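You operate a simulated robot arm through the tools that you are given. There is no shell and no other tool. Be economical: measure what you need, move in short steps, check, and stop when the job is done.

Carry out the task below with a simulated robot arm. There is one attempt and no reset: what you move stays moved.

TASK
Stand the yellow cup in the niche and wipe the sticky ring off the ledge.
Fine: wet the green sponge in the water dish first and lay it back. Set down upright: yellow cup. What is to be rubbed or washed off counts as gone when no trace of it is left.

Only the result counts: the job must be done as asked and must still hold three seconds after the hand-in. Knocking over, shifting, dropping, spilling or breaking anything else fails it.

THE ROBOT
A 7-joint arm with a two-finger parallel gripper, fixed in place. Base frame: the origin is at the foot of the arm, x ahead of it, y to its left, z up. Lengths are in m, angles in degrees, forces in N, time in s.
With the tool pointing down near the work surface it reaches from about 0.24 to 0.68 m from the base axis. Its first joint turns from -66.0 to 66.0 degrees. Payload 2.4 kg.
The TCP is the grasp point between the finger pads, 0.03 m short of the fingertips. In the tool frame z runs along the fingers and y along their closing line. The gripper opens to 0.094 m. The fingers are 0.028 m wide and 0.01 m thick; the gripper's body (0.05 by 0.096 m) begins 0.055 m behind the TCP.
Orientation is told as [roll, pitch, yaw] about the base's x, y, z axes, in that order, counted from this pose: with the fingers straight down and closing along the base's y, the tool's x points along the base's -x, its y along +y and its z along -z.

THE INTERFACE
- The arm moves only by the tool apply_moves. Its argument "rows" is a list of rows, each a list of 7 numbers: the gripper command, from -1 (fully open) to 1 (shut), values between in proportion, then the shift along the tool's x, y, z in m, then the turn, a rotation vector about the tool's x, y, z in degrees. In form: [[gripper, x, y, z, rx, ry, rz], ...]. A call has 1 to 10 rows; each row is the pose to reach, as a shift and turn from the pose commanded when the call began, along the tool's axes at that moment. A row lasts 0.2 s, in which the tool goes at most 0.05 m and 8.6 degrees; a call with a longer step from one row to the next is refused whole, and so is a gripper value outside its range. Where a pose cannot be reached the arm comes as near as it can. A force on the tool above 40 N (or 10 N above the force at the start of the call, whichever is more), or a blocked arm, ends the call early, and 0.2 s more pass. The fingers move at their own pace (about 0.153 m/s each) and stop on an object; they squeeze with about 21 N. The grip force told is the motor's: it shows also when the fingers shut on nothing. Time passes only in rows, and 0.2 s behind the last, so rows that repeat a pose let the fingers close. The reply holds the time, the measured pose of the TCP, the force on the tool along the base axes, the opening and the grip force, in the units named above and with some noise, with the torque about the TCP (base axes, N m) and any sound that the robot's microphone picked up.
- Cameras (640 x 400 px; columns grow to the right, rows downward): "scene" is fixed at [0.0566, 0.5027, 1.4385]; the picture's right is [-0.41, -0.91, 0.00], its down [-0.57, 0.26, -0.78] and it looks along [0.71, -0.32, -0.62] (base axes); focal length 344 px, centre (320, 200). "wrist" rides on the gripper at [0.076, 0.014, -0.103] in the tool frame; the picture's right is [-0.18, 0.98, 0.00], its down [-0.75, -0.14, -0.64] and it looks along [-0.63, -0.12, 0.77] (tool axes); focal length 243 px, centre (320, 200). There is no depth. A picture from a camera that has moved, and an enlarged one, comes with that camera's place and axes in the base frame and with its lens.
- grab_frame(camera): a new picture of that camera. The clock stands still meanwhile.
- enlarge(camera, box): a new picture of the part [left, top, right, bottom] of that camera's present view, enlarged. The clock stands still meanwhile.
- sign_off(): hands the job in; it is judged then, once.

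Go step by step. Nothing tells you positions but the pictures and the camera data: compare them with the known pose of the tool, close in by small moves and look again before you grip or let go. The budget is 120 turns and 84 pictures, counting those below and the enlarged ones. Unless the task says otherwise, let go and move clear before handing in, and close with one line.

The tools are called after "Emit:" as a command line: name --pt "numbers of a row" for each row, then --argument value for the rest, lists and objects as JSON in quotes. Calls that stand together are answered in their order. apply_moves: Moves the arm, as the interface text tells. Its arguments: {"type":"object","properties":{"rows":{"type":"array","items":{"type":"array","items":{"type":"number"}}}},"required":["rows"]} The other tools are called the same way: grab_frame (camera) takes a picture; enlarge (camera, box) takes an enlarged picture of a part of a camera's view; sign_off () hands the job in.

At the start:

```text
time: 0.0
position: [0.3455, 0.1758, 1.1806]
tool_rot: [0.1, -0.1, 0.0]
wrist_force: [0.7, -0.4, -0.7]
ft_torque: [-0.02, -0.02, 0.03]
finger_gap: 0.0939
grip_force: 0.0
```

scene: 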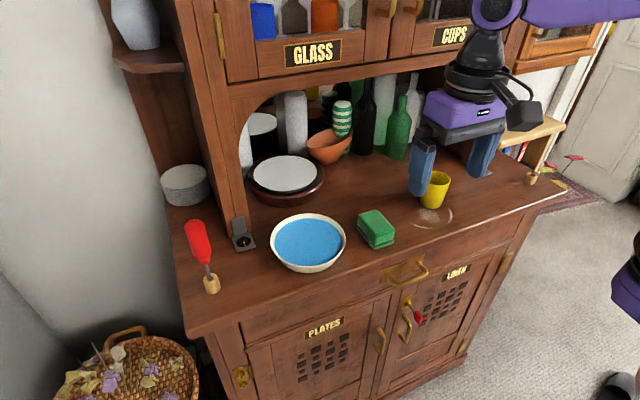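
wrist: 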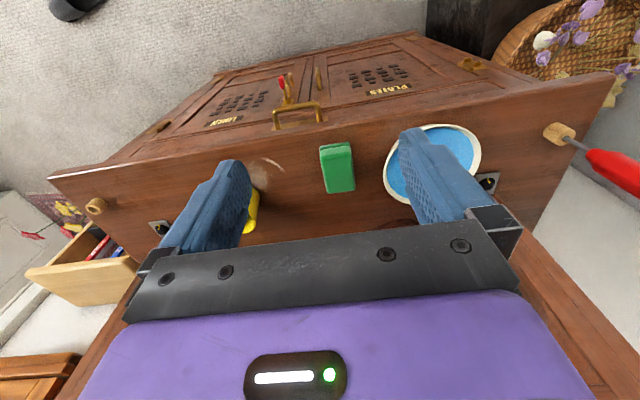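

The ledge top seems to be at z≈0.92, with the sponge near (0.49, 0.18), the dish to its left and the cup to its right. I'll take closer looks first.

Emit:
enlarge --camera "scene" --box '[160, 60, 400, 210]'

Emit:
enlarge --camera "scene" --box '[240, 140, 560, 340]'

Emit:
enlarge --camera "scene" --box '[320, 60, 560, 210]'

```text
2.67 times, centred on (280, 135) of scene
camera zoom: at [0.0566, 0.5027, 1.4385], right [-0.41, -0.91, 0.0], down [-0.57, 0.26, -0.78], along [0.71, -0.32, -0.62], focal length 916 px, centre (427, 373)
```

zoom: 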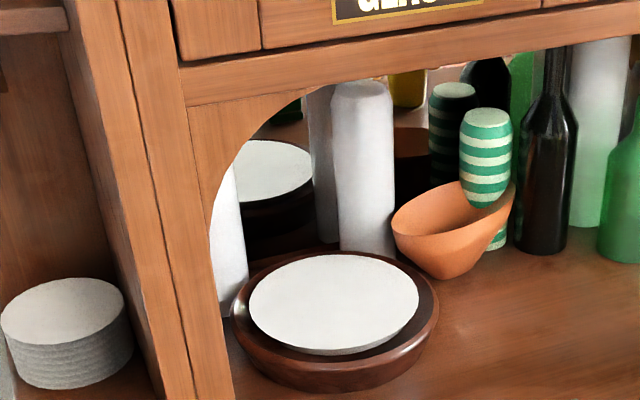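

```text
2.00 times, centred on (400, 240) of scene
camera zoom: at [0.0566, 0.5027, 1.4385], right [-0.41, -0.91, 0.0], down [-0.57, 0.26, -0.78], along [0.71, -0.32, -0.62], focal length 687 px, centre (160, 120)
```

zoom: 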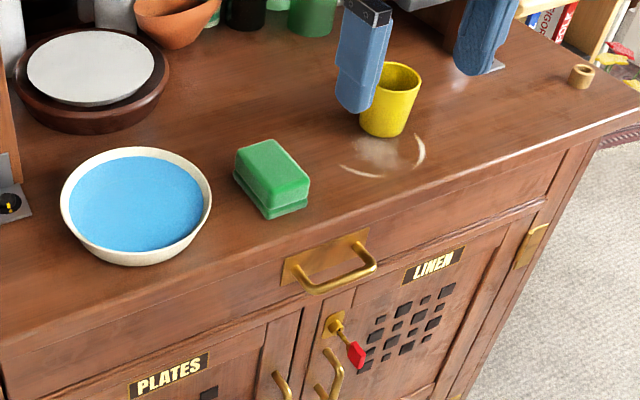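

```text
2.67 times, centred on (440, 135) of scene
camera zoom: at [0.0566, 0.5027, 1.4385], right [-0.41, -0.91, 0.0], down [-0.57, 0.26, -0.78], along [0.71, -0.32, -0.62], focal length 916 px, centre (0, 373)
```

zoom: 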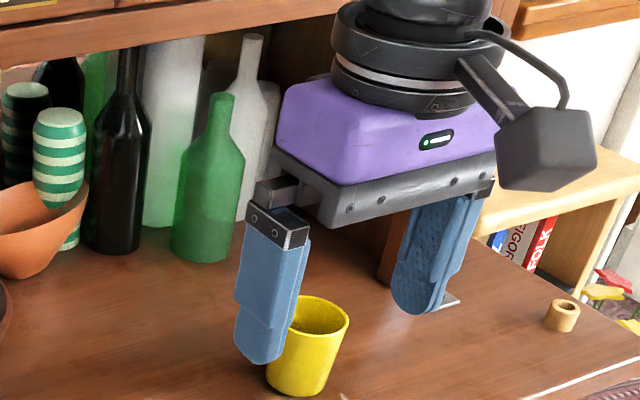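

The cup stands at about (0.52, 0.0) with the ring partly in front of it. I'll shift right to see the cup and ring without the fingers in the way.

Emit:
apply_moves --pt "-1 0.02 -0.04 0 0 0 0" --pt "-1 0.04 -0.08 0 0 0 0" --pt "-1 0.06 -0.12 0 0 0 0" --pt "-1 0.06 -0.165 0 0 0 0" --pt "-1 0.06 -0.165 0 0 0 0"

Emit:
grab_frame --camera "wrist"

Emit:
grab_frame --camera "scene"

```text
time: 1.2
position: [0.284, 0.0091, 1.1801]
tool_rot: [0.0, 0.0, 0.0]
wrist_force: [-0.3, 0.8, 0.5]
ft_torque: [0.01, 0.0, -0.02]
finger_gap: 0.0939
grip_force: 0.0
```

```text
78 pictures are left
camera wrist: at [0.2097, 0.0221, 1.2832], right [0.18, 0.98, 0.0], down [0.75, -0.14, 0.64], along [0.63, -0.12, -0.77], focal length 243 px, centre (320, 200)
```

wrist: 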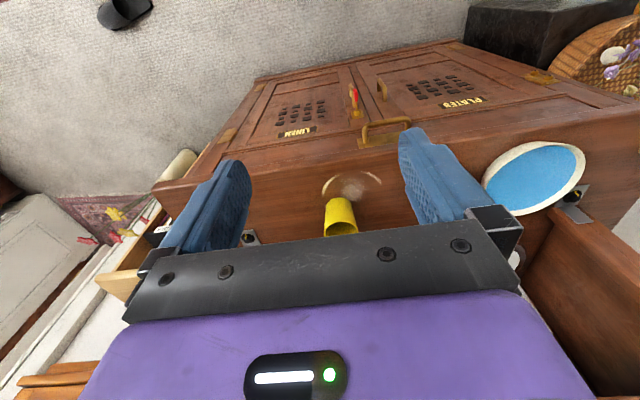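

```text
77 pictures are left
```

scene: 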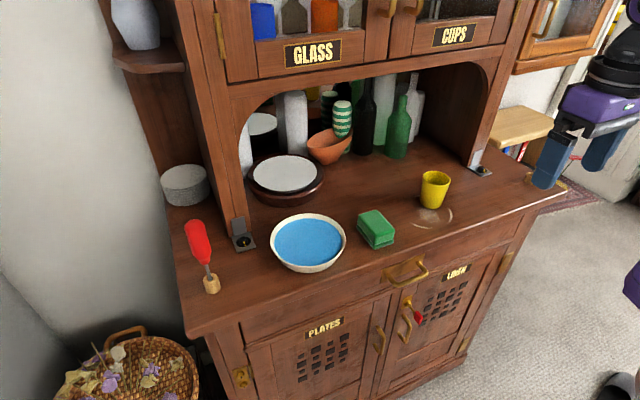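

Emit:
enlarge --camera "scene" --box '[360, 140, 520, 240]'

Emit:
enlarge --camera "wrist" --box '[260, 150, 420, 250]'

Emit:
enlarge --camera "scene" --box '[230, 50, 510, 225]'

```text
4.00 times, centred on (440, 190) of scene
camera zoom: at [0.0566, 0.5027, 1.4385], right [-0.41, -0.91, 0.0], down [-0.57, 0.26, -0.78], along [0.71, -0.32, -0.62], focal length 1374 px, centre (-160, 240)
```

zoom: 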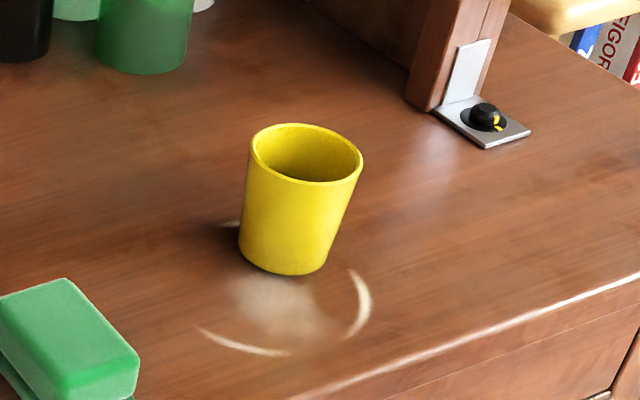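

```text
4.00 times, centred on (340, 200) of wrist
camera zoom: at [0.2097, 0.0221, 1.2832], right [0.18, 0.98, 0.0], down [0.75, -0.14, 0.64], along [0.63, -0.12, -0.77], focal length 970 px, centre (240, 200)
```

zoom: 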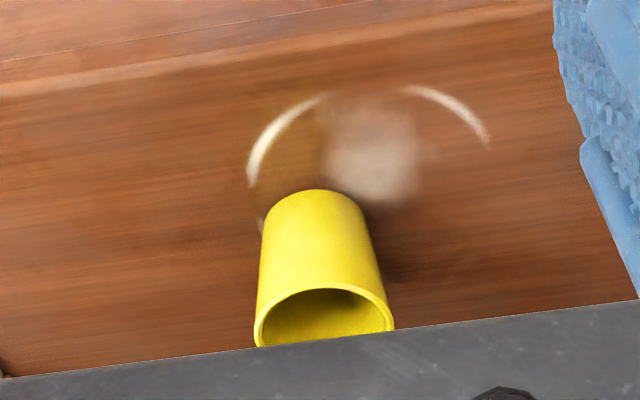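

```text
2.29 times, centred on (370, 138) of scene
camera zoom: at [0.0566, 0.5027, 1.4385], right [-0.41, -0.91, 0.0], down [-0.57, 0.26, -0.78], along [0.71, -0.32, -0.62], focal length 785 px, centre (206, 343)
```

zoom: 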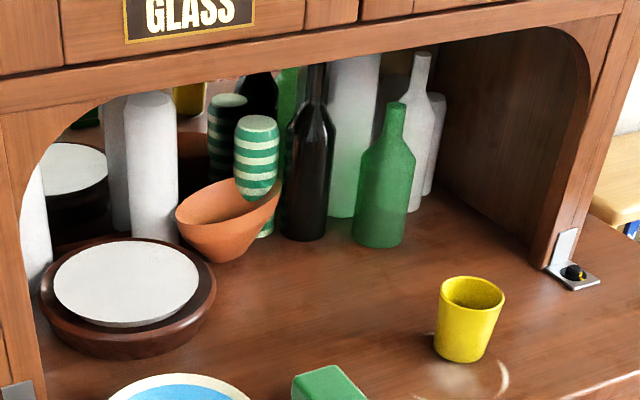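

The ring is centred near (0.51, 0.03) with radius about 0.06, and the cup stands on its far part at (0.534, -0.005). The niche begins at x≈0.62. I'll tilt the tool forward and approach the cup, so I can carry it in under the lintel.

Emit:
apply_moves --pt "-1 -0.028 -0.002 0.02 0 -7.2 0" --pt "-1 -0.056 -0.005 0.043 0 -14.4 0" --pt "-1 -0.084 -0.007 0.065 0 -21.6 0" --pt "-1 -0.112 -0.01 0.087 0 -28.8 0" --pt "-1 -0.14 -0.012 0.109 0 -36 0" --pt "-1 -0.168 -0.014 0.13 0 -43 0" --pt "-1 -0.168 -0.014 0.13 0 -43 0"

Emit:
grab_frame --camera "wrist"

Emit:
grab_frame --camera "scene"

```text
time: 2.8
position: [0.4427, -0.0107, 1.0491]
tool_rot: [0.9, -39.8, -5.5]
wrist_force: [0.9, -0.1, 1.1]
ft_torque: [-0.06, 0.08, -0.06]
finger_gap: 0.0942
grip_force: 0.1
out of reach, approached as far as the arm can: row 5, 6, 7
```

```text
73 pictures are left
camera wrist: at [0.3206, 0.0137, 1.0789], right [0.23, 0.97, 0.13], down [0.15, -0.17, 0.97], along [0.96, -0.2, -0.19], focal length 243 px, centre (320, 200)
```

wrist: 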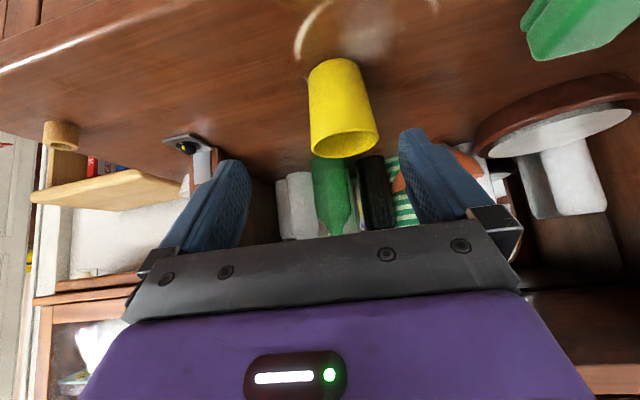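

```text
72 pictures are left
```

scene: 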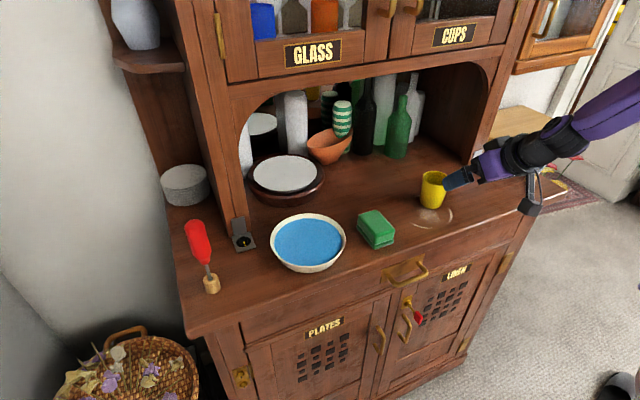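

The tilt stopped slightly short here because it's close to the base. The cup sits between the fingers in the wrist view, so I'll advance part way and check the pose.

Emit:
apply_moves --pt "-1 0 0 0.02 0 0 0" --pt "-1 0 0 0.04 0 0 0" --pt "-1 0 0 0.04 0 0 0"

Emit:
grab_frame --camera "wrist"

```text
time: 3.6
position: [0.4738, -0.0081, 1.0241]
tool_rot: [0.0, -43.1, 0.0]
wrist_force: [-0.1, -0.7, 1.2]
ft_torque: [-0.01, 0.0, -0.02]
finger_gap: 0.094
grip_force: 0.0
```

```text
71 pictures are left
camera wrist: at [0.3497, 0.0056, 1.0467], right [0.13, 0.98, 0.13], down [0.11, -0.14, 0.98], along [0.98, -0.12, -0.13], focal length 243 px, centre (320, 200)
```

wrist: 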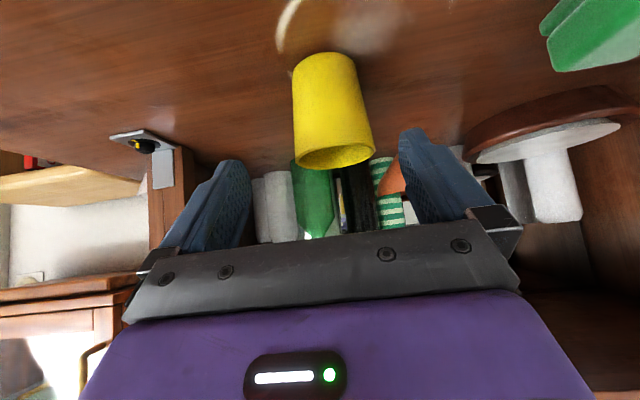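

Orientation is reached and the cup is centred at about (0.534, -0.001). I'll advance onto it.

Emit:
apply_moves --pt "-1 0.001 0.002 0.03 0 0 0" --pt "-1 0.002 0.003 0.06 0 0 0" --pt "-1 0.003 0.003 0.084 0 0 0" --pt "-1 0.003 0.003 0.084 0 0 0"

Emit:
grab_frame --camera "wrist"

Emit:
enlarge --camera "scene" --box '[360, 140, 520, 240]'

```text
time: 4.6
position: [0.5298, -0.0031, 0.9593]
tool_rot: [-0.1, -43.0, -0.1]
wrist_force: [0.6, 0.4, -0.6]
ft_torque: [0.0, -0.03, 0.02]
finger_gap: 0.0944
grip_force: 0.1
```

```text
70 pictures are left
camera wrist: at [0.4052, 0.0105, 0.982], right [0.14, 0.98, 0.13], down [0.11, -0.14, 0.98], along [0.98, -0.12, -0.13], focal length 243 px, centre (320, 200)
```

wrist: 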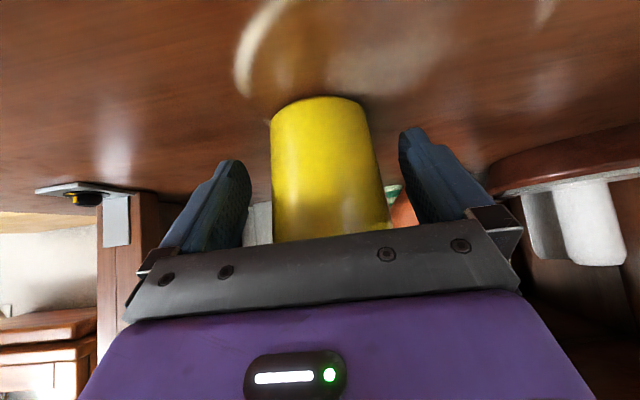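

```text
4.00 times, centred on (440, 190) of scene
camera zoom: at [0.0566, 0.5027, 1.4385], right [-0.41, -0.91, 0.0], down [-0.57, 0.26, -0.78], along [0.71, -0.32, -0.62], focal length 1374 px, centre (-160, 240)
```

zoom: 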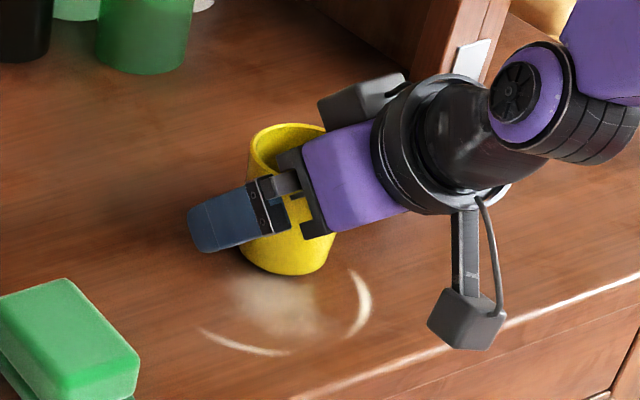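

The cup is centred between the fingers. I'll close.

Emit:
apply_moves --pt "-0.2 0 0 0 0 0 0" --pt "0.4 0 0 0 0 0 0" --pt "1 0 0 0 0 0 0" --pt "1 0 0 0 0 0 0"

```text
time: 5.6
position: [0.5305, -0.0033, 0.9593]
tool_rot: [0.1, -43.0, 0.1]
wrist_force: [0.4, 1.4, 0.7]
ft_torque: [-0.06, -0.03, 0.03]
finger_gap: 0.0634
grip_force: 20.8
```

Gripped at 63 mm. I'll lift straight up 4 cm and check.

Emit:
apply_moves --pt "1 -0.0136 0 -0.0146 0 0 0" --pt "1 -0.0273 0 -0.0292 0 0 0" --pt "1 -0.0273 0 -0.0292 0 0 0"

Emit:
grab_frame --camera "wrist"

Emit:
grab_frame --camera "scene"

```text
time: 6.4
position: [0.5294, -0.0027, 1.0001]
tool_rot: [0.0, -42.9, -0.1]
wrist_force: [-1.1, 0.5, -1.5]
ft_torque: [-0.03, -0.02, -0.02]
finger_gap: 0.0634
grip_force: 21.3
```

```text
68 pictures are left
camera wrist: at [0.4045, 0.0109, 1.0235], right [0.14, 0.98, 0.13], down [0.11, -0.14, 0.98], along [0.98, -0.12, -0.13], focal length 243 px, centre (320, 200)
```

wrist: 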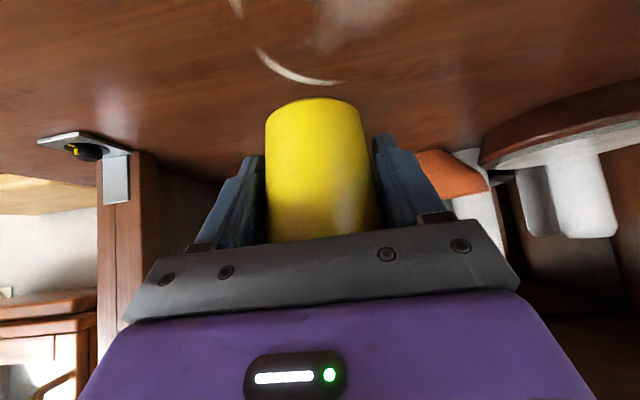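

```text
67 pictures are left
```

scene: 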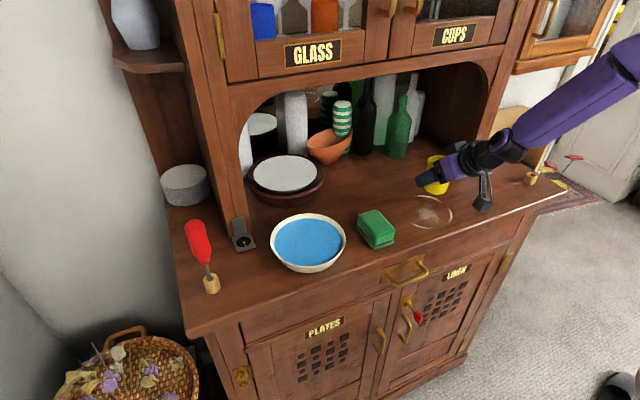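

The cup is held and upright. I'll carry it forward into the niche at 4 cm height, to about (0.668, 0.03).

Emit:
apply_moves --pt "1 -0.0247 0.008 0.023 0 0 0" --pt "1 -0.0494 0.017 0.046 0 0 0" --pt "1 -0.074 0.025 0.069 0 0 0" --pt "1 -0.0987 0.033 0.092 0 0 0" --pt "1 -0.0987 0.033 0.092 0 0 0"

Emit:
grab_frame --camera "wrist"

Emit:
enlarge --camera "scene" --box '[300, 50, 540, 200]'

```text
time: 7.6
position: [0.6648, 0.0304, 1.0002]
tool_rot: [0.2, -42.9, -0.1]
wrist_force: [-0.5, -0.4, -1.6]
ft_torque: [0.03, 0.01, -0.03]
finger_gap: 0.0633
grip_force: 21.3
```

```text
66 pictures are left
camera wrist: at [0.5408, 0.0438, 1.0239], right [0.14, 0.98, 0.13], down [0.11, -0.14, 0.98], along [0.98, -0.12, -0.13], focal length 243 px, centre (320, 200)
```

wrist: 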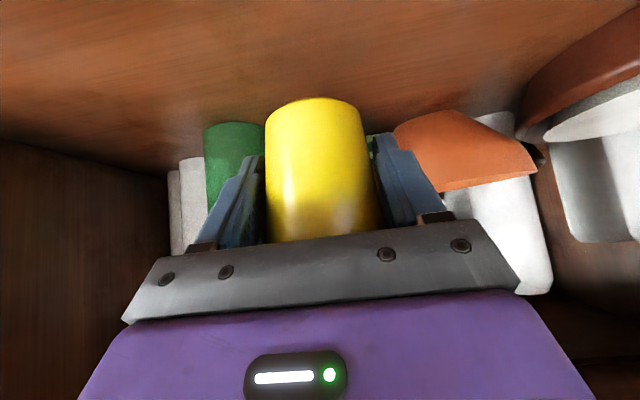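

```text
2.67 times, centred on (420, 125) of scene
camera zoom: at [0.0567, 0.5027, 1.4385], right [-0.41, -0.91, 0.0], down [-0.57, 0.26, -0.78], along [0.71, -0.32, -0.62], focal length 916 px, centre (53, 400)
```

zoom: 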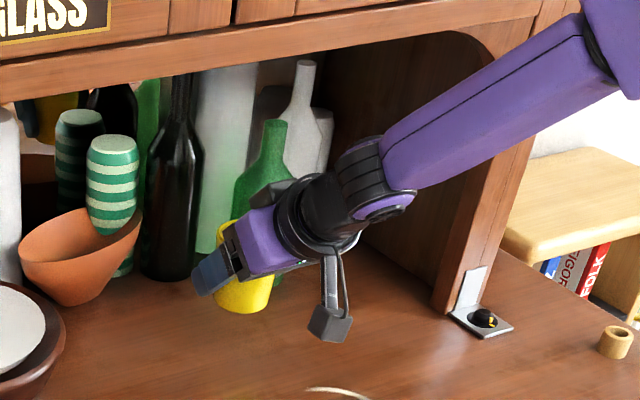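

There is clear space around the cup. I'll lower it to just above the ledge, then touch down.

Emit:
apply_moves --pt "1 0.0136 0 0.0146 0 0 0" --pt "1 0.0252 0 0.027 0 0 0" --pt "1 0.0266 0 0.0285 0 0 0" --pt "1 0.0276 0 0.0296 0 0 0"

Emit:
grab_frame --camera "wrist"

```text
time: 8.6
position: [0.6653, 0.0289, 0.9603]
tool_rot: [0.1, -43.0, 0.0]
wrist_force: [0.0, -0.2, -1.0]
ft_torque: [0.02, -0.01, 0.01]
finger_gap: 0.0635
grip_force: 20.7
```

```text
64 pictures are left
camera wrist: at [0.5413, 0.0427, 0.9831], right [0.13, 0.98, 0.13], down [0.11, -0.14, 0.98], along [0.98, -0.12, -0.13], focal length 243 px, centre (320, 200)
```

wrist: 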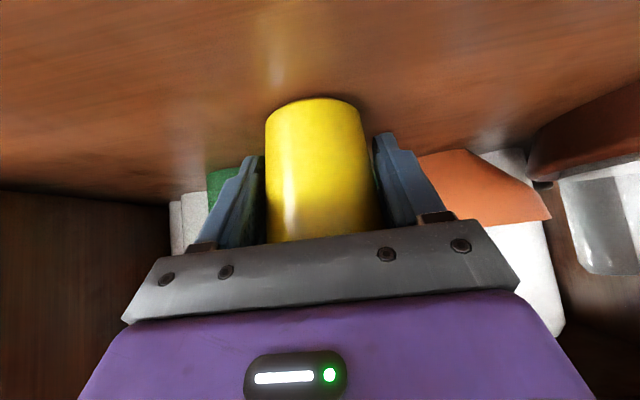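

No contact yet, so I'll creep down by 1 mm steps.

Emit:
apply_moves --pt "1 0.0007 0 0.0007 0 0 0" --pt "1 0.0014 0 0.0015 0 0 0"

```text
time: 9.2
position: [0.667, 0.0284, 0.9597]
tool_rot: [0.0, -43.0, -0.1]
wrist_force: [-0.1, -0.3, 0.0]
ft_torque: [-0.04, 0.03, -0.02]
finger_gap: 0.0635
grip_force: 20.9
```

Emit:
apply_moves --pt "1 0.0007 0 0.0007 0 0 0" --pt "1 0.0007 0 0.0007 0 0 0"

```text
time: 9.8
position: [0.6668, 0.0298, 0.9589]
tool_rot: [0.2, -43.1, -0.1]
wrist_force: [-0.6, 0.9, 7.4]
ft_torque: [-0.13, 0.09, -0.06]
finger_gap: 0.0634
grip_force: 21.1
```

Contact is felt (7 N). I'll open the fingers.

Emit:
apply_moves --pt "0.2 0 0 0 0 0 0" --pt "-0.5 0 0 0 0 0 0" --pt "-1 0 0 0 0 0 0" --pt "-1 0 0 0 0 0 0"

Emit:
grab_frame --camera "wrist"

```text
time: 10.8
position: [0.6666, 0.0292, 0.9575]
tool_rot: [-0.1, -43.1, 0.0]
wrist_force: [-0.8, -0.1, -0.3]
ft_torque: [-0.04, -0.01, 0.03]
finger_gap: 0.0941
grip_force: 0.2
```

```text
63 pictures are left
camera wrist: at [0.5413, 0.0426, 0.9805], right [0.14, 0.98, 0.13], down [0.11, -0.14, 0.98], along [0.98, -0.12, -0.13], focal length 243 px, centre (320, 200)
```

wrist: 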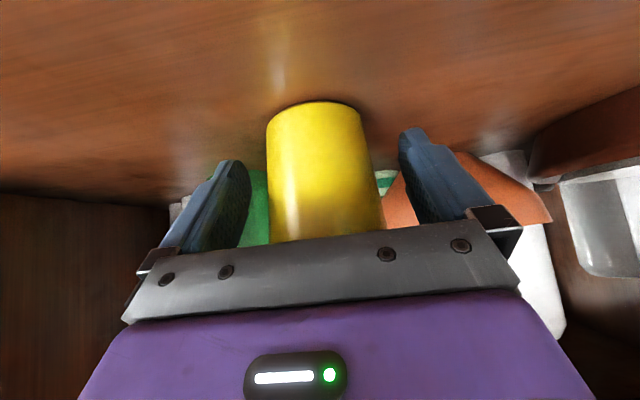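

The cup is standing free. I'll withdraw along the tool axis.

Emit:
apply_moves --pt "-1 0 0 -0.03 0 0 0" --pt "-1 0 0 -0.07 0 0 0" --pt "-1 0 0 -0.115 0 0 0" --pt "-1 0 0 -0.16 0 0 0" --pt "-1 0 0 -0.2 0 0 0" --pt "-1 0 0 -0.2 0 0 0"

Emit:
grab_frame --camera "scene"

Emit:
enlarge --camera "scene" --box '[340, 130, 500, 230]'

```text
time: 12.2
position: [0.5279, 0.0285, 1.1059]
tool_rot: [0.0, -43.0, -0.1]
wrist_force: [0.2, -0.1, -0.7]
ft_torque: [-0.01, 0.01, -0.02]
finger_gap: 0.0941
grip_force: 0.0
```

```text
62 pictures are left
```

scene: 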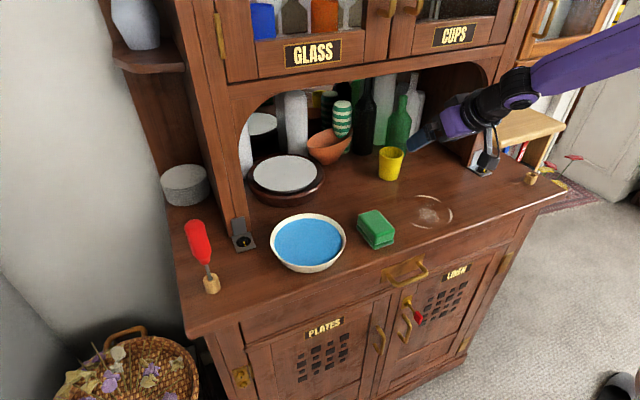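

```text
4.00 times, centred on (420, 180) of scene
camera zoom: at [0.0566, 0.5027, 1.4385], right [-0.41, -0.91, 0.0], down [-0.57, 0.26, -0.78], along [0.71, -0.32, -0.62], focal length 1374 px, centre (-80, 280)
```

zoom: 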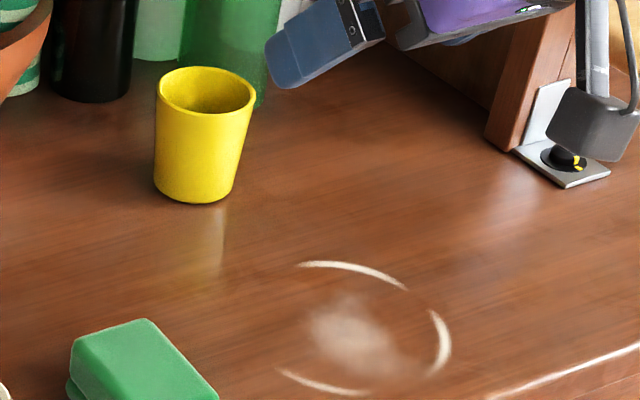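

The cup stands upright in the niche at about (0.67, 0.025), and the ring is now fully visible: centre (0.513, 0.027), r≈0.06. Next I'll bring the tool vertical and look at the sponge and dish.

Emit:
apply_moves --pt "-1 0.0225 0.028 -0.024 0 7.2 0" --pt "-1 0.045 0.056 -0.048 0 14.4 0" --pt "-1 0.0675 0.085 -0.0725 0 21.6 0" --pt "-1 0.09 0.113 -0.097 0 28.8 0" --pt "-1 0.1125 0.141 -0.121 0 36 0" --pt "-1 0.135 0.17 -0.145 0 43 0" --pt "-1 0.135 0.17 -0.145 0 43 0"

Emit:
grab_frame --camera "wrist"

Emit:
enlarge --camera "scene" --box '[256, 190, 416, 290]'

```text
time: 13.8
position: [0.332, 0.198, 1.1179]
tool_rot: [0.1, 0.1, 0.0]
wrist_force: [0.2, -0.3, 0.9]
ft_torque: [-0.01, 0.02, 0.01]
finger_gap: 0.094
grip_force: 0.0
```

```text
60 pictures are left
camera wrist: at [0.2554, 0.2108, 1.2208], right [0.18, 0.98, 0.0], down [0.75, -0.14, 0.64], along [0.63, -0.12, -0.77], focal length 243 px, centre (320, 200)
```

wrist: 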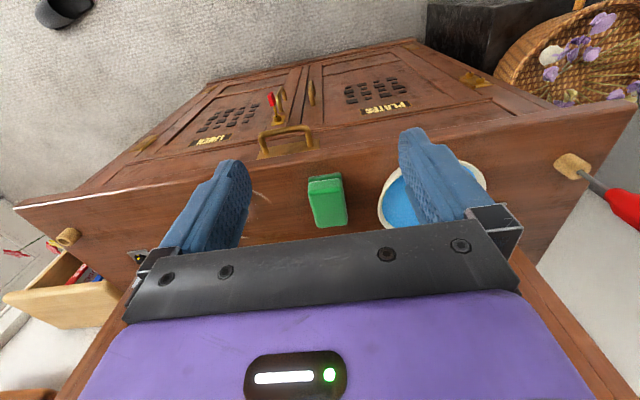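

```text
4.00 times, centred on (336, 240) of scene
camera zoom: at [0.0566, 0.5027, 1.4385], right [-0.41, -0.91, 0.0], down [-0.57, 0.26, -0.78], along [0.71, -0.32, -0.62], focal length 1374 px, centre (256, 40)
```

zoom: 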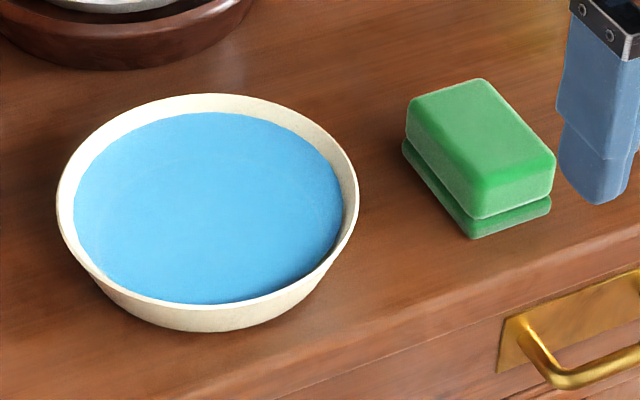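

The sponge is axis-aligned at (0.494, 0.176), about 73×50×37 mm. The dish is at (0.508, 0.327), with its rim at z≈0.955. I'll move above the sponge.

Emit:
apply_moves --pt "-1 -0.042 -0.006 0.015 0 0 0" --pt "-1 -0.084 -0.012 0.03 0 0 0" --pt "-1 -0.126 -0.018 0.045 0 0 0" --pt "-1 -0.162 -0.022 0.058 0 0 0" --pt "-1 -0.162 -0.022 0.058 0 0 0"

Emit:
grab_frame --camera "wrist"

Emit:
enlarge --camera "scene" --box '[300, 150, 460, 250]'

```text
time: 15.0
position: [0.4924, 0.1764, 1.0583]
tool_rot: [0.1, -0.1, 0.0]
wrist_force: [-0.4, 0.8, 0.1]
ft_torque: [0.01, 0.01, 0.02]
finger_gap: 0.094
grip_force: 0.1
```

```text
58 pictures are left
camera wrist: at [0.4181, 0.1889, 1.1608], right [0.18, 0.98, 0.0], down [0.75, -0.14, 0.64], along [0.63, -0.12, -0.77], focal length 243 px, centre (320, 200)
```

wrist: 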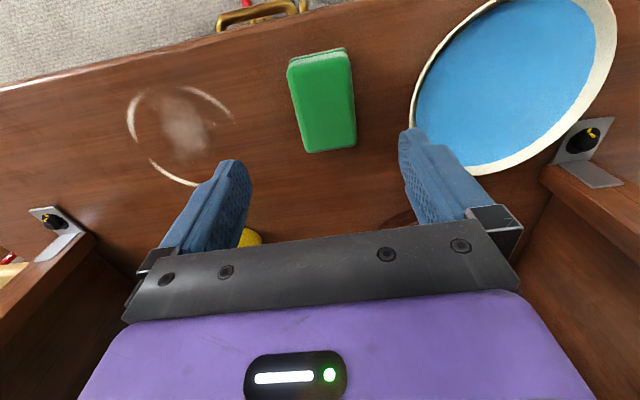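

```text
4.00 times, centred on (380, 200) of scene
camera zoom: at [0.0567, 0.5027, 1.4385], right [-0.41, -0.91, 0.0], down [-0.57, 0.26, -0.78], along [0.71, -0.32, -0.62], focal length 1374 px, centre (80, 200)
```

zoom: 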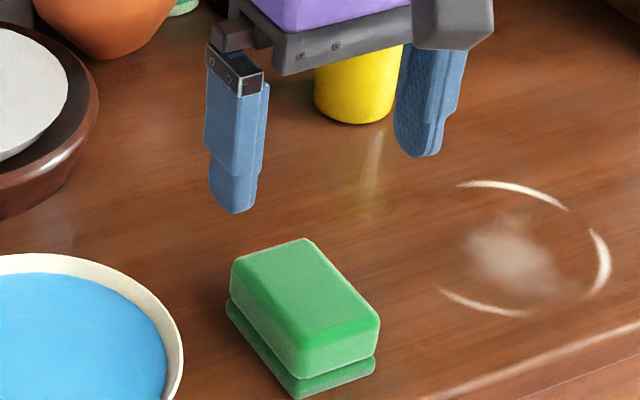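

Aligned over the sponge. I'll narrow the fingers a little for clearance to the dish, then descend.

Emit:
apply_moves --pt "-0.7 0.001 0.001 0.0 0 0 0" --pt "-0.7 0.001 0.001 0.04 0 0 0" --pt "-0.7 0.001 0.001 0.075 0 0 0" --pt "-0.7 0.001 0.001 0.1 0 0 0" --pt "-0.7 0.001 0.001 0.1 0 0 0"

Emit:
grab_frame --camera "wrist"

Emit:
enlarge --camera "scene" --box '[300, 150, 460, 250]'

```text
time: 16.2
position: [0.4887, 0.1792, 0.9608]
tool_rot: [-0.1, 0.0, -0.1]
wrist_force: [-0.1, 0.0, -1.0]
ft_torque: [-0.01, -0.01, -0.01]
finger_gap: 0.08
grip_force: 0.1
```

```text
56 pictures are left
camera wrist: at [0.4136, 0.1936, 1.0629], right [0.18, 0.98, 0.0], down [0.75, -0.14, 0.64], along [0.63, -0.12, -0.77], focal length 243 px, centre (320, 200)
```

wrist: 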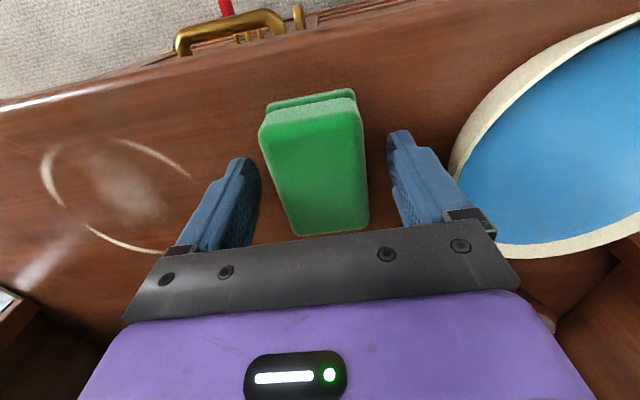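

```text
4.00 times, centred on (380, 200) of scene
camera zoom: at [0.0566, 0.5027, 1.4385], right [-0.41, -0.91, 0.0], down [-0.57, 0.26, -0.78], along [0.71, -0.32, -0.62], focal length 1374 px, centre (80, 200)
```

zoom: 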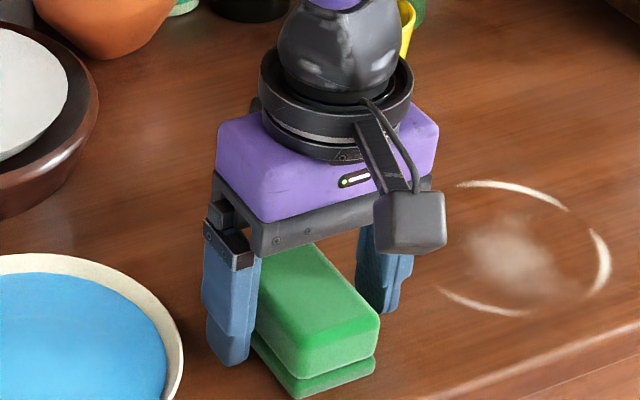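

The fingers straddle the sponge with the tips about 1 cm above the ledge. I'll close.

Emit:
apply_moves --pt "-0.2 0 0 0 0 0 0" --pt "0.4 0 0 0 0 0 0" --pt "1 0 0 0 0 0 0" --pt "1 0 0 0 0 0 0"

Emit:
grab_frame --camera "wrist"

```text
time: 17.2
position: [0.4887, 0.1798, 0.9612]
tool_rot: [-0.1, 0.0, 0.0]
wrist_force: [0.1, 0.1, -0.4]
ft_torque: [-0.01, -0.03, -0.03]
finger_gap: 0.0537
grip_force: 21.3
```

```text
54 pictures are left
camera wrist: at [0.4137, 0.1936, 1.0633], right [0.18, 0.98, 0.0], down [0.75, -0.14, 0.64], along [0.63, -0.12, -0.77], focal length 243 px, centre (320, 200)
```

wrist: 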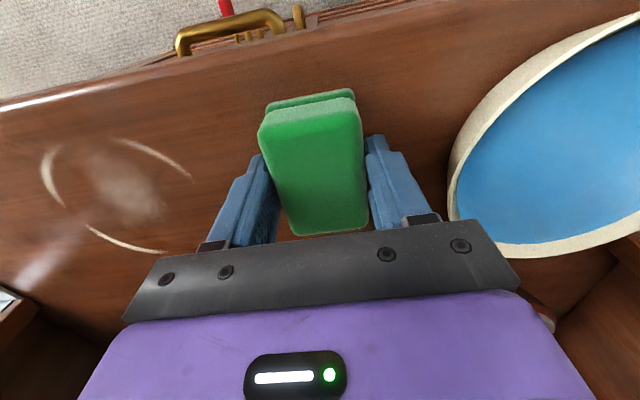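

Gripped. I'll lift 7 cm and carry it over the dish centre.

Emit:
apply_moves --pt "1 0 0 -0.035 0 0 0" --pt "1 0 0 -0.07 0 0 0" --pt "1 -0.005 0.04 -0.075 0 0 0" --pt "1 -0.01 0.08 -0.075 0 0 0" --pt "1 -0.015 0.115 -0.075 0 0 0" --pt "1 -0.019 0.147 -0.075 0 0 0" --pt "1 -0.019 0.147 -0.075 0 0 0"

Emit:
grab_frame --camera "wrist"

Emit:
enlarge --camera "scene" --box '[240, 170, 400, 270]'

```text
time: 18.8
position: [0.5119, 0.3245, 1.0371]
tool_rot: [0.0, 0.0, 0.1]
wrist_force: [-0.7, 0.1, -0.1]
ft_torque: [0.02, 0.01, -0.02]
finger_gap: 0.0535
grip_force: 21.2
```

```text
53 pictures are left
camera wrist: at [0.4361, 0.3394, 1.1395], right [0.18, 0.98, 0.0], down [0.75, -0.14, 0.64], along [0.63, -0.12, -0.77], focal length 243 px, centre (320, 200)
```

wrist: 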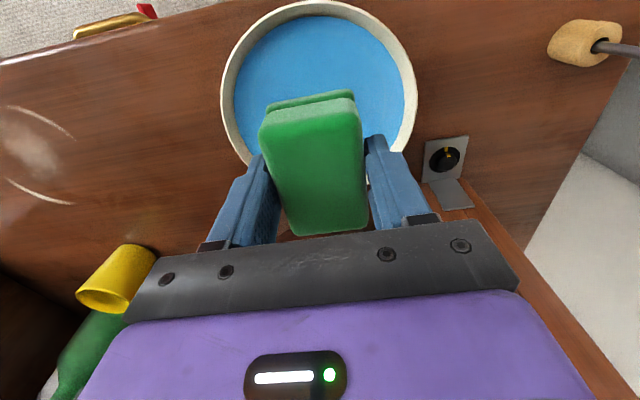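

```text
4.00 times, centred on (320, 220) of scene
camera zoom: at [0.0566, 0.5027, 1.4385], right [-0.41, -0.91, 0.0], down [-0.57, 0.26, -0.78], along [0.71, -0.32, -0.62], focal length 1374 px, centre (320, 120)
```

zoom: 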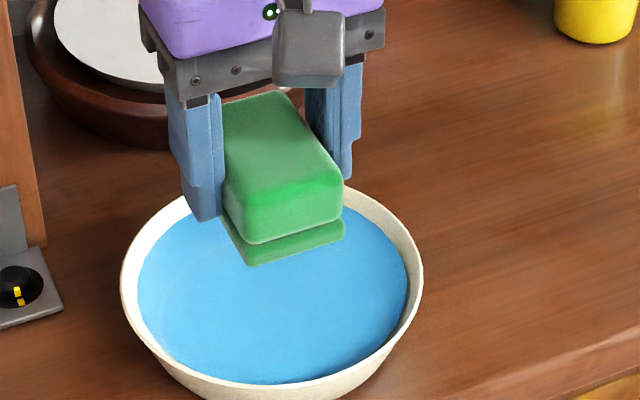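

The sponge is above the dish centre. I'll lower it to just at the water surface and look.

Emit:
apply_moves --pt "1 0.002 0.003 0.02 0 0 0" --pt "1 0.002 0.003 0.04 0 0 0" --pt "1 0.002 0.003 0.05 0 0 0" --pt "1 0.002 0.003 0.05 0 0 0"

Emit:
enlarge --camera "scene" --box '[240, 170, 400, 270]'

Emit:
grab_frame --camera "wrist"

```text
time: 19.8
position: [0.5089, 0.3257, 0.9845]
tool_rot: [0.1, 0.1, -0.1]
wrist_force: [0.0, -0.5, -0.9]
ft_torque: [0.01, 0.02, -0.04]
finger_gap: 0.0538
grip_force: 20.6
```

```text
4.00 times, centred on (320, 220) of scene
camera zoom: at [0.0566, 0.5027, 1.4385], right [-0.41, -0.91, 0.0], down [-0.57, 0.26, -0.78], along [0.71, -0.32, -0.62], focal length 1374 px, centre (320, 120)
```

zoom: 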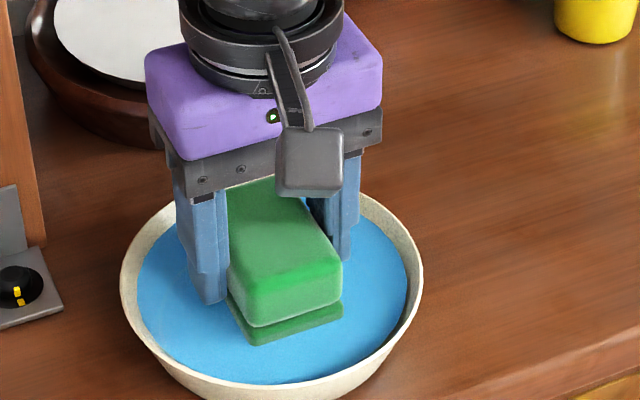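

```text
50 pictures are left
camera wrist: at [0.4341, 0.3401, 1.0877], right [0.18, 0.98, 0.0], down [0.75, -0.14, 0.64], along [0.63, -0.12, -0.77], focal length 243 px, centre (320, 200)
```

wrist: 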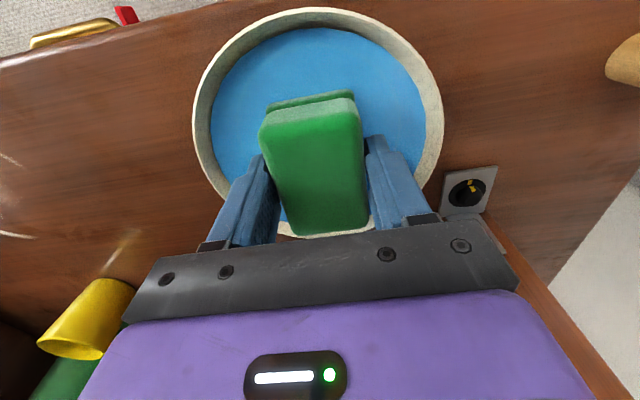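

The sponge is well inside the rim and seems still just above the water. I'll go 9 mm deeper, slowly.

Emit:
apply_moves --pt "1 0 0 0.003 0 0 0" --pt "1 0 0 0.006 0 0 0" --pt "1 0 0 0.009 0 0 0" --pt "1 0 0 0.009 0 0 0"

Emit:
enlarge --camera "scene" --box '[240, 170, 400, 270]'

```text
time: 20.8
position: [0.5104, 0.327, 0.976]
tool_rot: [0.0, 0.0, 0.1]
wrist_force: [-1.1, 1.0, -0.1]
ft_torque: [0.0, 0.01, 0.02]
finger_gap: 0.0536
grip_force: 21.2
```

```text
4.00 times, centred on (320, 220) of scene
camera zoom: at [0.0566, 0.5027, 1.4385], right [-0.41, -0.91, 0.0], down [-0.57, 0.26, -0.78], along [0.71, -0.32, -0.62], focal length 1374 px, centre (320, 120)
```

zoom: 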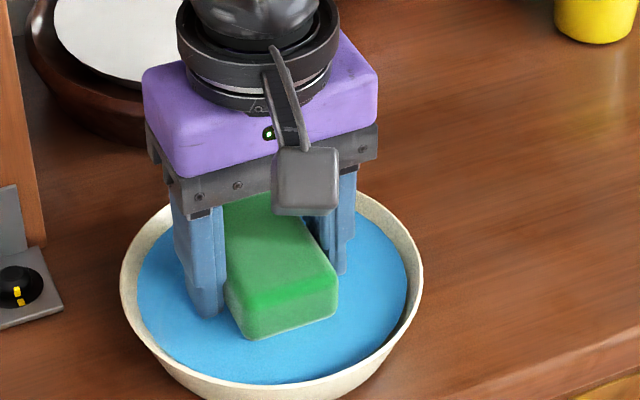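

The lower layer is now under water. I'll go a few mm deeper and hold so it soaks.

Emit:
apply_moves --pt "1 0 0 0.003 0 0 0" --pt "1 0 0 0.005 0 0 0" --pt "1 0 0 0.005 0 0 0" --pt "1 0 0 0.005 0 0 0" --pt "1 0 0 0.005 0 0 0" --pt "1 0 0 0.005 0 0 0" --pt "1 0 0 0.005 0 0 0" --pt "1 0 0 0.005 0 0 0"

Emit:
enlarge --camera "scene" --box '[240, 170, 400, 270]'

```text
time: 22.6
position: [0.5074, 0.3271, 0.9706]
tool_rot: [0.1, -0.1, 0.0]
wrist_force: [0.1, 0.0, -0.5]
ft_torque: [-0.01, 0.0, -0.03]
finger_gap: 0.0538
grip_force: 21.0
```

```text
4.00 times, centred on (320, 220) of scene
camera zoom: at [0.0566, 0.5027, 1.4385], right [-0.41, -0.91, 0.0], down [-0.57, 0.26, -0.78], along [0.71, -0.32, -0.62], focal length 1374 px, centre (320, 120)
```

zoom: 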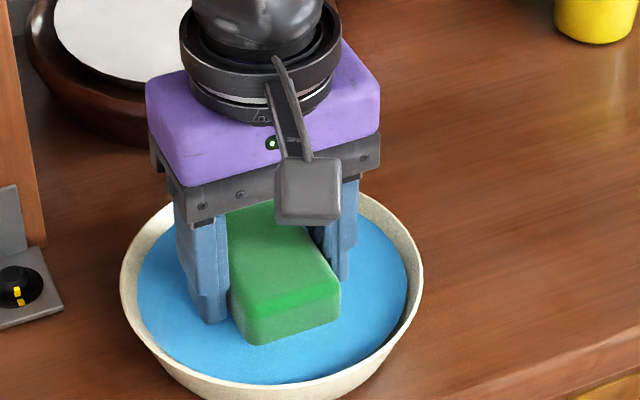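

Soaked for over a second. I'll lift slowly, let it drip above the dish and look at its colour.

Emit:
apply_moves --pt "1 0 0 -0.012 0 0 0" --pt "1 0 0 -0.03 0 0 0" --pt "1 0 0 -0.05 0 0 0" --pt "1 0 0 -0.066 0 0 0" --pt "1 0 0 -0.066 0 0 0" --pt "1 0 0 -0.066 0 0 0" --pt "1 0 0 -0.066 0 0 0"

Emit:
enlarge --camera "scene" --box '[240, 170, 400, 270]'

```text
time: 24.2
position: [0.5097, 0.3289, 1.0377]
tool_rot: [-0.1, 0.0, 0.0]
wrist_force: [0.6, 0.1, -1.3]
ft_torque: [0.02, 0.02, -0.01]
finger_gap: 0.0538
grip_force: 20.9
```

```text
4.00 times, centred on (320, 220) of scene
camera zoom: at [0.0566, 0.5027, 1.4385], right [-0.41, -0.91, 0.0], down [-0.57, 0.26, -0.78], along [0.71, -0.32, -0.62], focal length 1374 px, centre (320, 120)
```

zoom: 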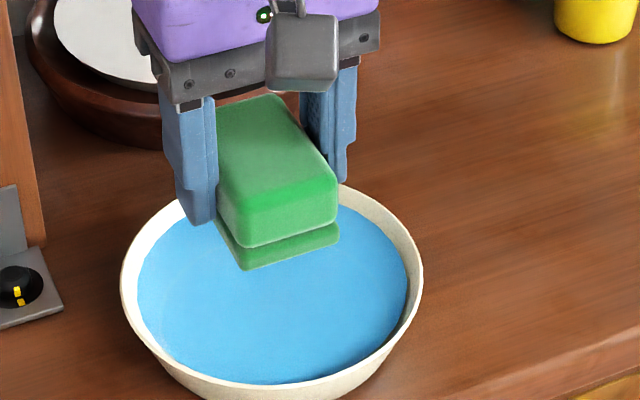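

I'll carry the wet sponge over to the left edge of the ring at (0.485, 0.10), still raised.

Emit:
apply_moves --pt "1 0.004 -0.04 0 0 0 0" --pt "1 0.008 -0.08 0 0 0 0" --pt "1 0.012 -0.12 0 0 0 0" --pt "1 0.017 -0.16 0 0 0 0" --pt "1 0.021 -0.2 0.01 0 0 0" --pt "1 0.025 -0.229 0.03 0 0 0" --pt "1 0.025 -0.229 0.055 0 0 0" --pt "1 0.025 -0.229 0.07 0 0 0" --pt "1 0.025 -0.229 0.07 0 0 0"

Emit:
enlarge --camera "scene" --box '[340, 150, 500, 250]'

```text
time: 26.2
position: [0.4868, 0.0974, 0.9655]
tool_rot: [0.0, 0.2, 0.0]
wrist_force: [-1.0, -0.1, 0.2]
ft_torque: [-0.01, -0.02, -0.03]
finger_gap: 0.0538
grip_force: 21.1
```

```text
4.00 times, centred on (420, 200) of scene
camera zoom: at [0.0567, 0.5027, 1.4385], right [-0.41, -0.91, 0.0], down [-0.57, 0.26, -0.78], along [0.71, -0.32, -0.62], focal length 1374 px, centre (-80, 200)
```

zoom: 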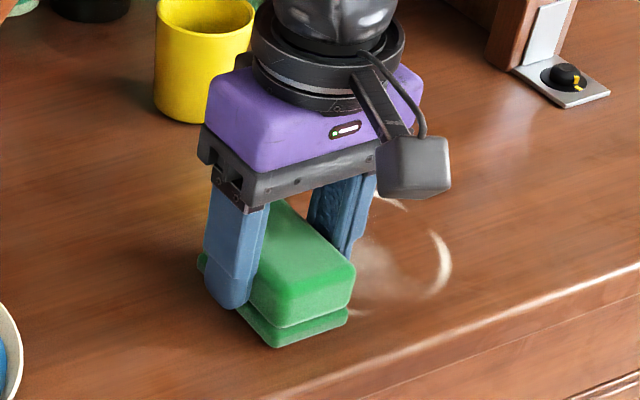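

I'll touch down in small steps while watching the force.

Emit:
apply_moves --pt "1 0 0 0.003 0 0 0" --pt "1 0 0 0.005 0 0 0" --pt "1 0 0 0.006 0 0 0"

```text
time: 27.0
position: [0.4851, 0.0964, 0.9607]
tool_rot: [0.1, -0.2, 0.0]
wrist_force: [-2.1, -3.4, 14.2]
ft_torque: [-0.28, 0.23, 0.06]
finger_gap: 0.0538
grip_force: 21.1
```

Pressing with 14 N. I'll wipe the front lane rightwards, then step back.

Emit:
apply_moves --pt "1 0 -0.02 0 0 0 0" --pt "1 0 -0.04 0 0 0 0" --pt "1 0 -0.06 0 0 0 0" --pt "1 0 -0.08 0 0 0 0" --pt "1 0 -0.1 0 0 0 0" --pt "1 0 -0.12 0 0 0 0" --pt "1 0 -0.14 0 0 0 0" --pt "1 0 -0.14 0 0 0 0"

Emit:
enlarge --camera "scene" --box '[340, 150, 500, 250]'

```text
time: 28.8
position: [0.483, -0.0435, 0.9606]
tool_rot: [0.0, 0.0, 0.0]
wrist_force: [-0.7, -0.2, 0.8]
ft_torque: [0.03, -0.04, -0.02]
finger_gap: 0.054
grip_force: 21.6
```

```text
4.00 times, centred on (420, 200) of scene
camera zoom: at [0.0566, 0.5027, 1.4385], right [-0.41, -0.91, 0.0], down [-0.57, 0.26, -0.78], along [0.71, -0.32, -0.62], focal length 1374 px, centre (-80, 200)
```

zoom: 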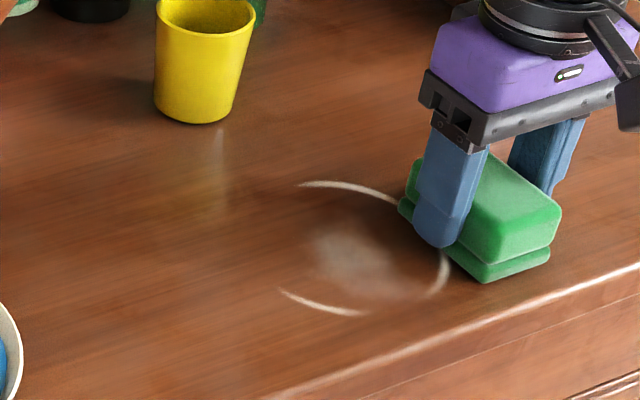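

Contact eased off during the stroke, and the marks have faded only slightly. I'll press a bit harder and wipe back.

Emit:
apply_moves --pt "1 0 0 0.001 0 0 0" --pt "1 0 0.0 0.002 0 0 0"

```text
time: 29.4
position: [0.4852, -0.043, 0.9607]
tool_rot: [0.0, -0.1, -0.1]
wrist_force: [-7.3, -5.6, 26.0]
ft_torque: [-0.09, 0.15, 0.02]
finger_gap: 0.0538
grip_force: 21.2
```

Emit:
apply_moves --pt "1 0 0.02 0 0 0 0" --pt "1 0 0.04 0 0 0 0" --pt "1 0 0.06 0 0 0 0"

Emit:
enlarge --camera "scene" --box '[340, 150, 500, 250]'

```text
time: 30.2
position: [0.4843, 0.0162, 0.9589]
tool_rot: [0.0, -0.2, -0.1]
wrist_force: [0.5, -11.8, 26.8]
ft_torque: [-0.19, -0.01, 0.05]
finger_gap: 0.0542
grip_force: 20.8
```

```text
4.00 times, centred on (420, 200) of scene
camera zoom: at [0.0562, 0.5023, 1.4387], right [-0.41, -0.91, 0.0], down [-0.57, 0.26, -0.78], along [0.71, -0.32, -0.62], focal length 1374 px, centre (-80, 200)
```

zoom: 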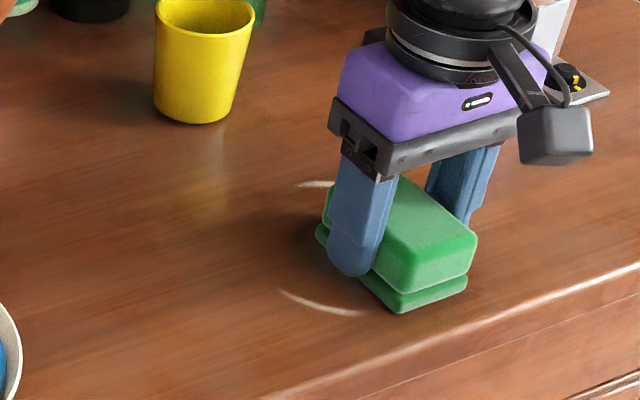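

Good pressure throughout this time (27 N). I'll continue leftwards.

Emit:
apply_moves --pt "1 0 0.02 0 0 0 0" --pt "1 0 0.04 0 0 0 0" --pt "1 0 0.06 0 0 0 0" --pt "1 0 0.08 0 0 0 0"

Emit:
enlarge --camera "scene" --box '[340, 150, 500, 250]'

```text
time: 31.2
position: [0.4857, 0.0974, 0.9586]
tool_rot: [0.0, 0.2, 0.0]
wrist_force: [-0.8, -4.9, 9.4]
ft_torque: [0.02, -0.24, -0.1]
finger_gap: 0.0538
grip_force: 21.1
```

```text
4.00 times, centred on (420, 200) of scene
camera zoom: at [0.0564, 0.5025, 1.4386], right [-0.41, -0.91, 0.0], down [-0.57, 0.26, -0.78], along [0.71, -0.32, -0.62], focal length 1374 px, centre (-80, 200)
```

zoom: 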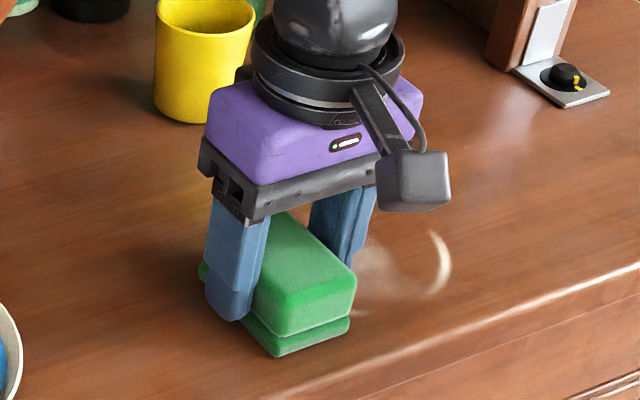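

The sponge slips up slightly in the grip, so I'll press 1 mm lower and stroke right again.

Emit:
apply_moves --pt "1 0 0 0.001 0 0 0" --pt "1 0 -0.02 0.001 0 0 0" --pt "1 0 -0.04 0.001 0 0 0" --pt "1 0 -0.06 0.001 0 0 0" --pt "1 0 -0.08 0.001 0 0 0" --pt "1 0 -0.1 0.001 0 0 0" --pt "1 0 -0.12 0.001 0 0 0" --pt "1 0 -0.14 0.001 0 0 0" --pt "1 0 -0.16 0.001 0 0 0"

Emit:
enlarge --camera "scene" --box '[340, 150, 500, 250]'

```text
time: 33.2
position: [0.4814, -0.065, 0.9567]
tool_rot: [0.0, 0.2, -0.1]
wrist_force: [-0.3, 7.2, 16.9]
ft_torque: [0.04, -0.3, 0.02]
finger_gap: 0.0536
grip_force: 21.0
```

```text
4.00 times, centred on (420, 200) of scene
camera zoom: at [0.0564, 0.5029, 1.4385], right [-0.41, -0.91, 0.0], down [-0.57, 0.26, -0.78], along [0.71, -0.32, -0.62], focal length 1374 px, centre (-80, 200)
```

zoom: 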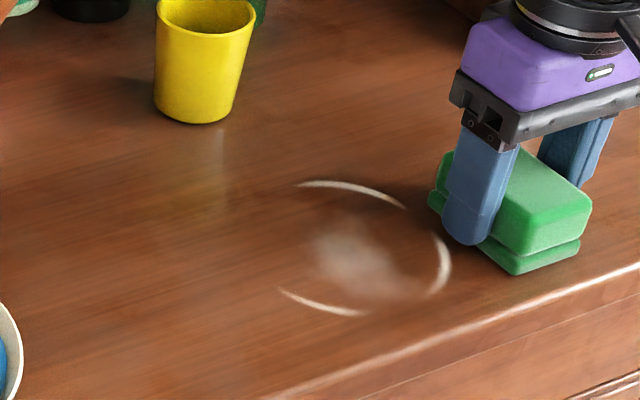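

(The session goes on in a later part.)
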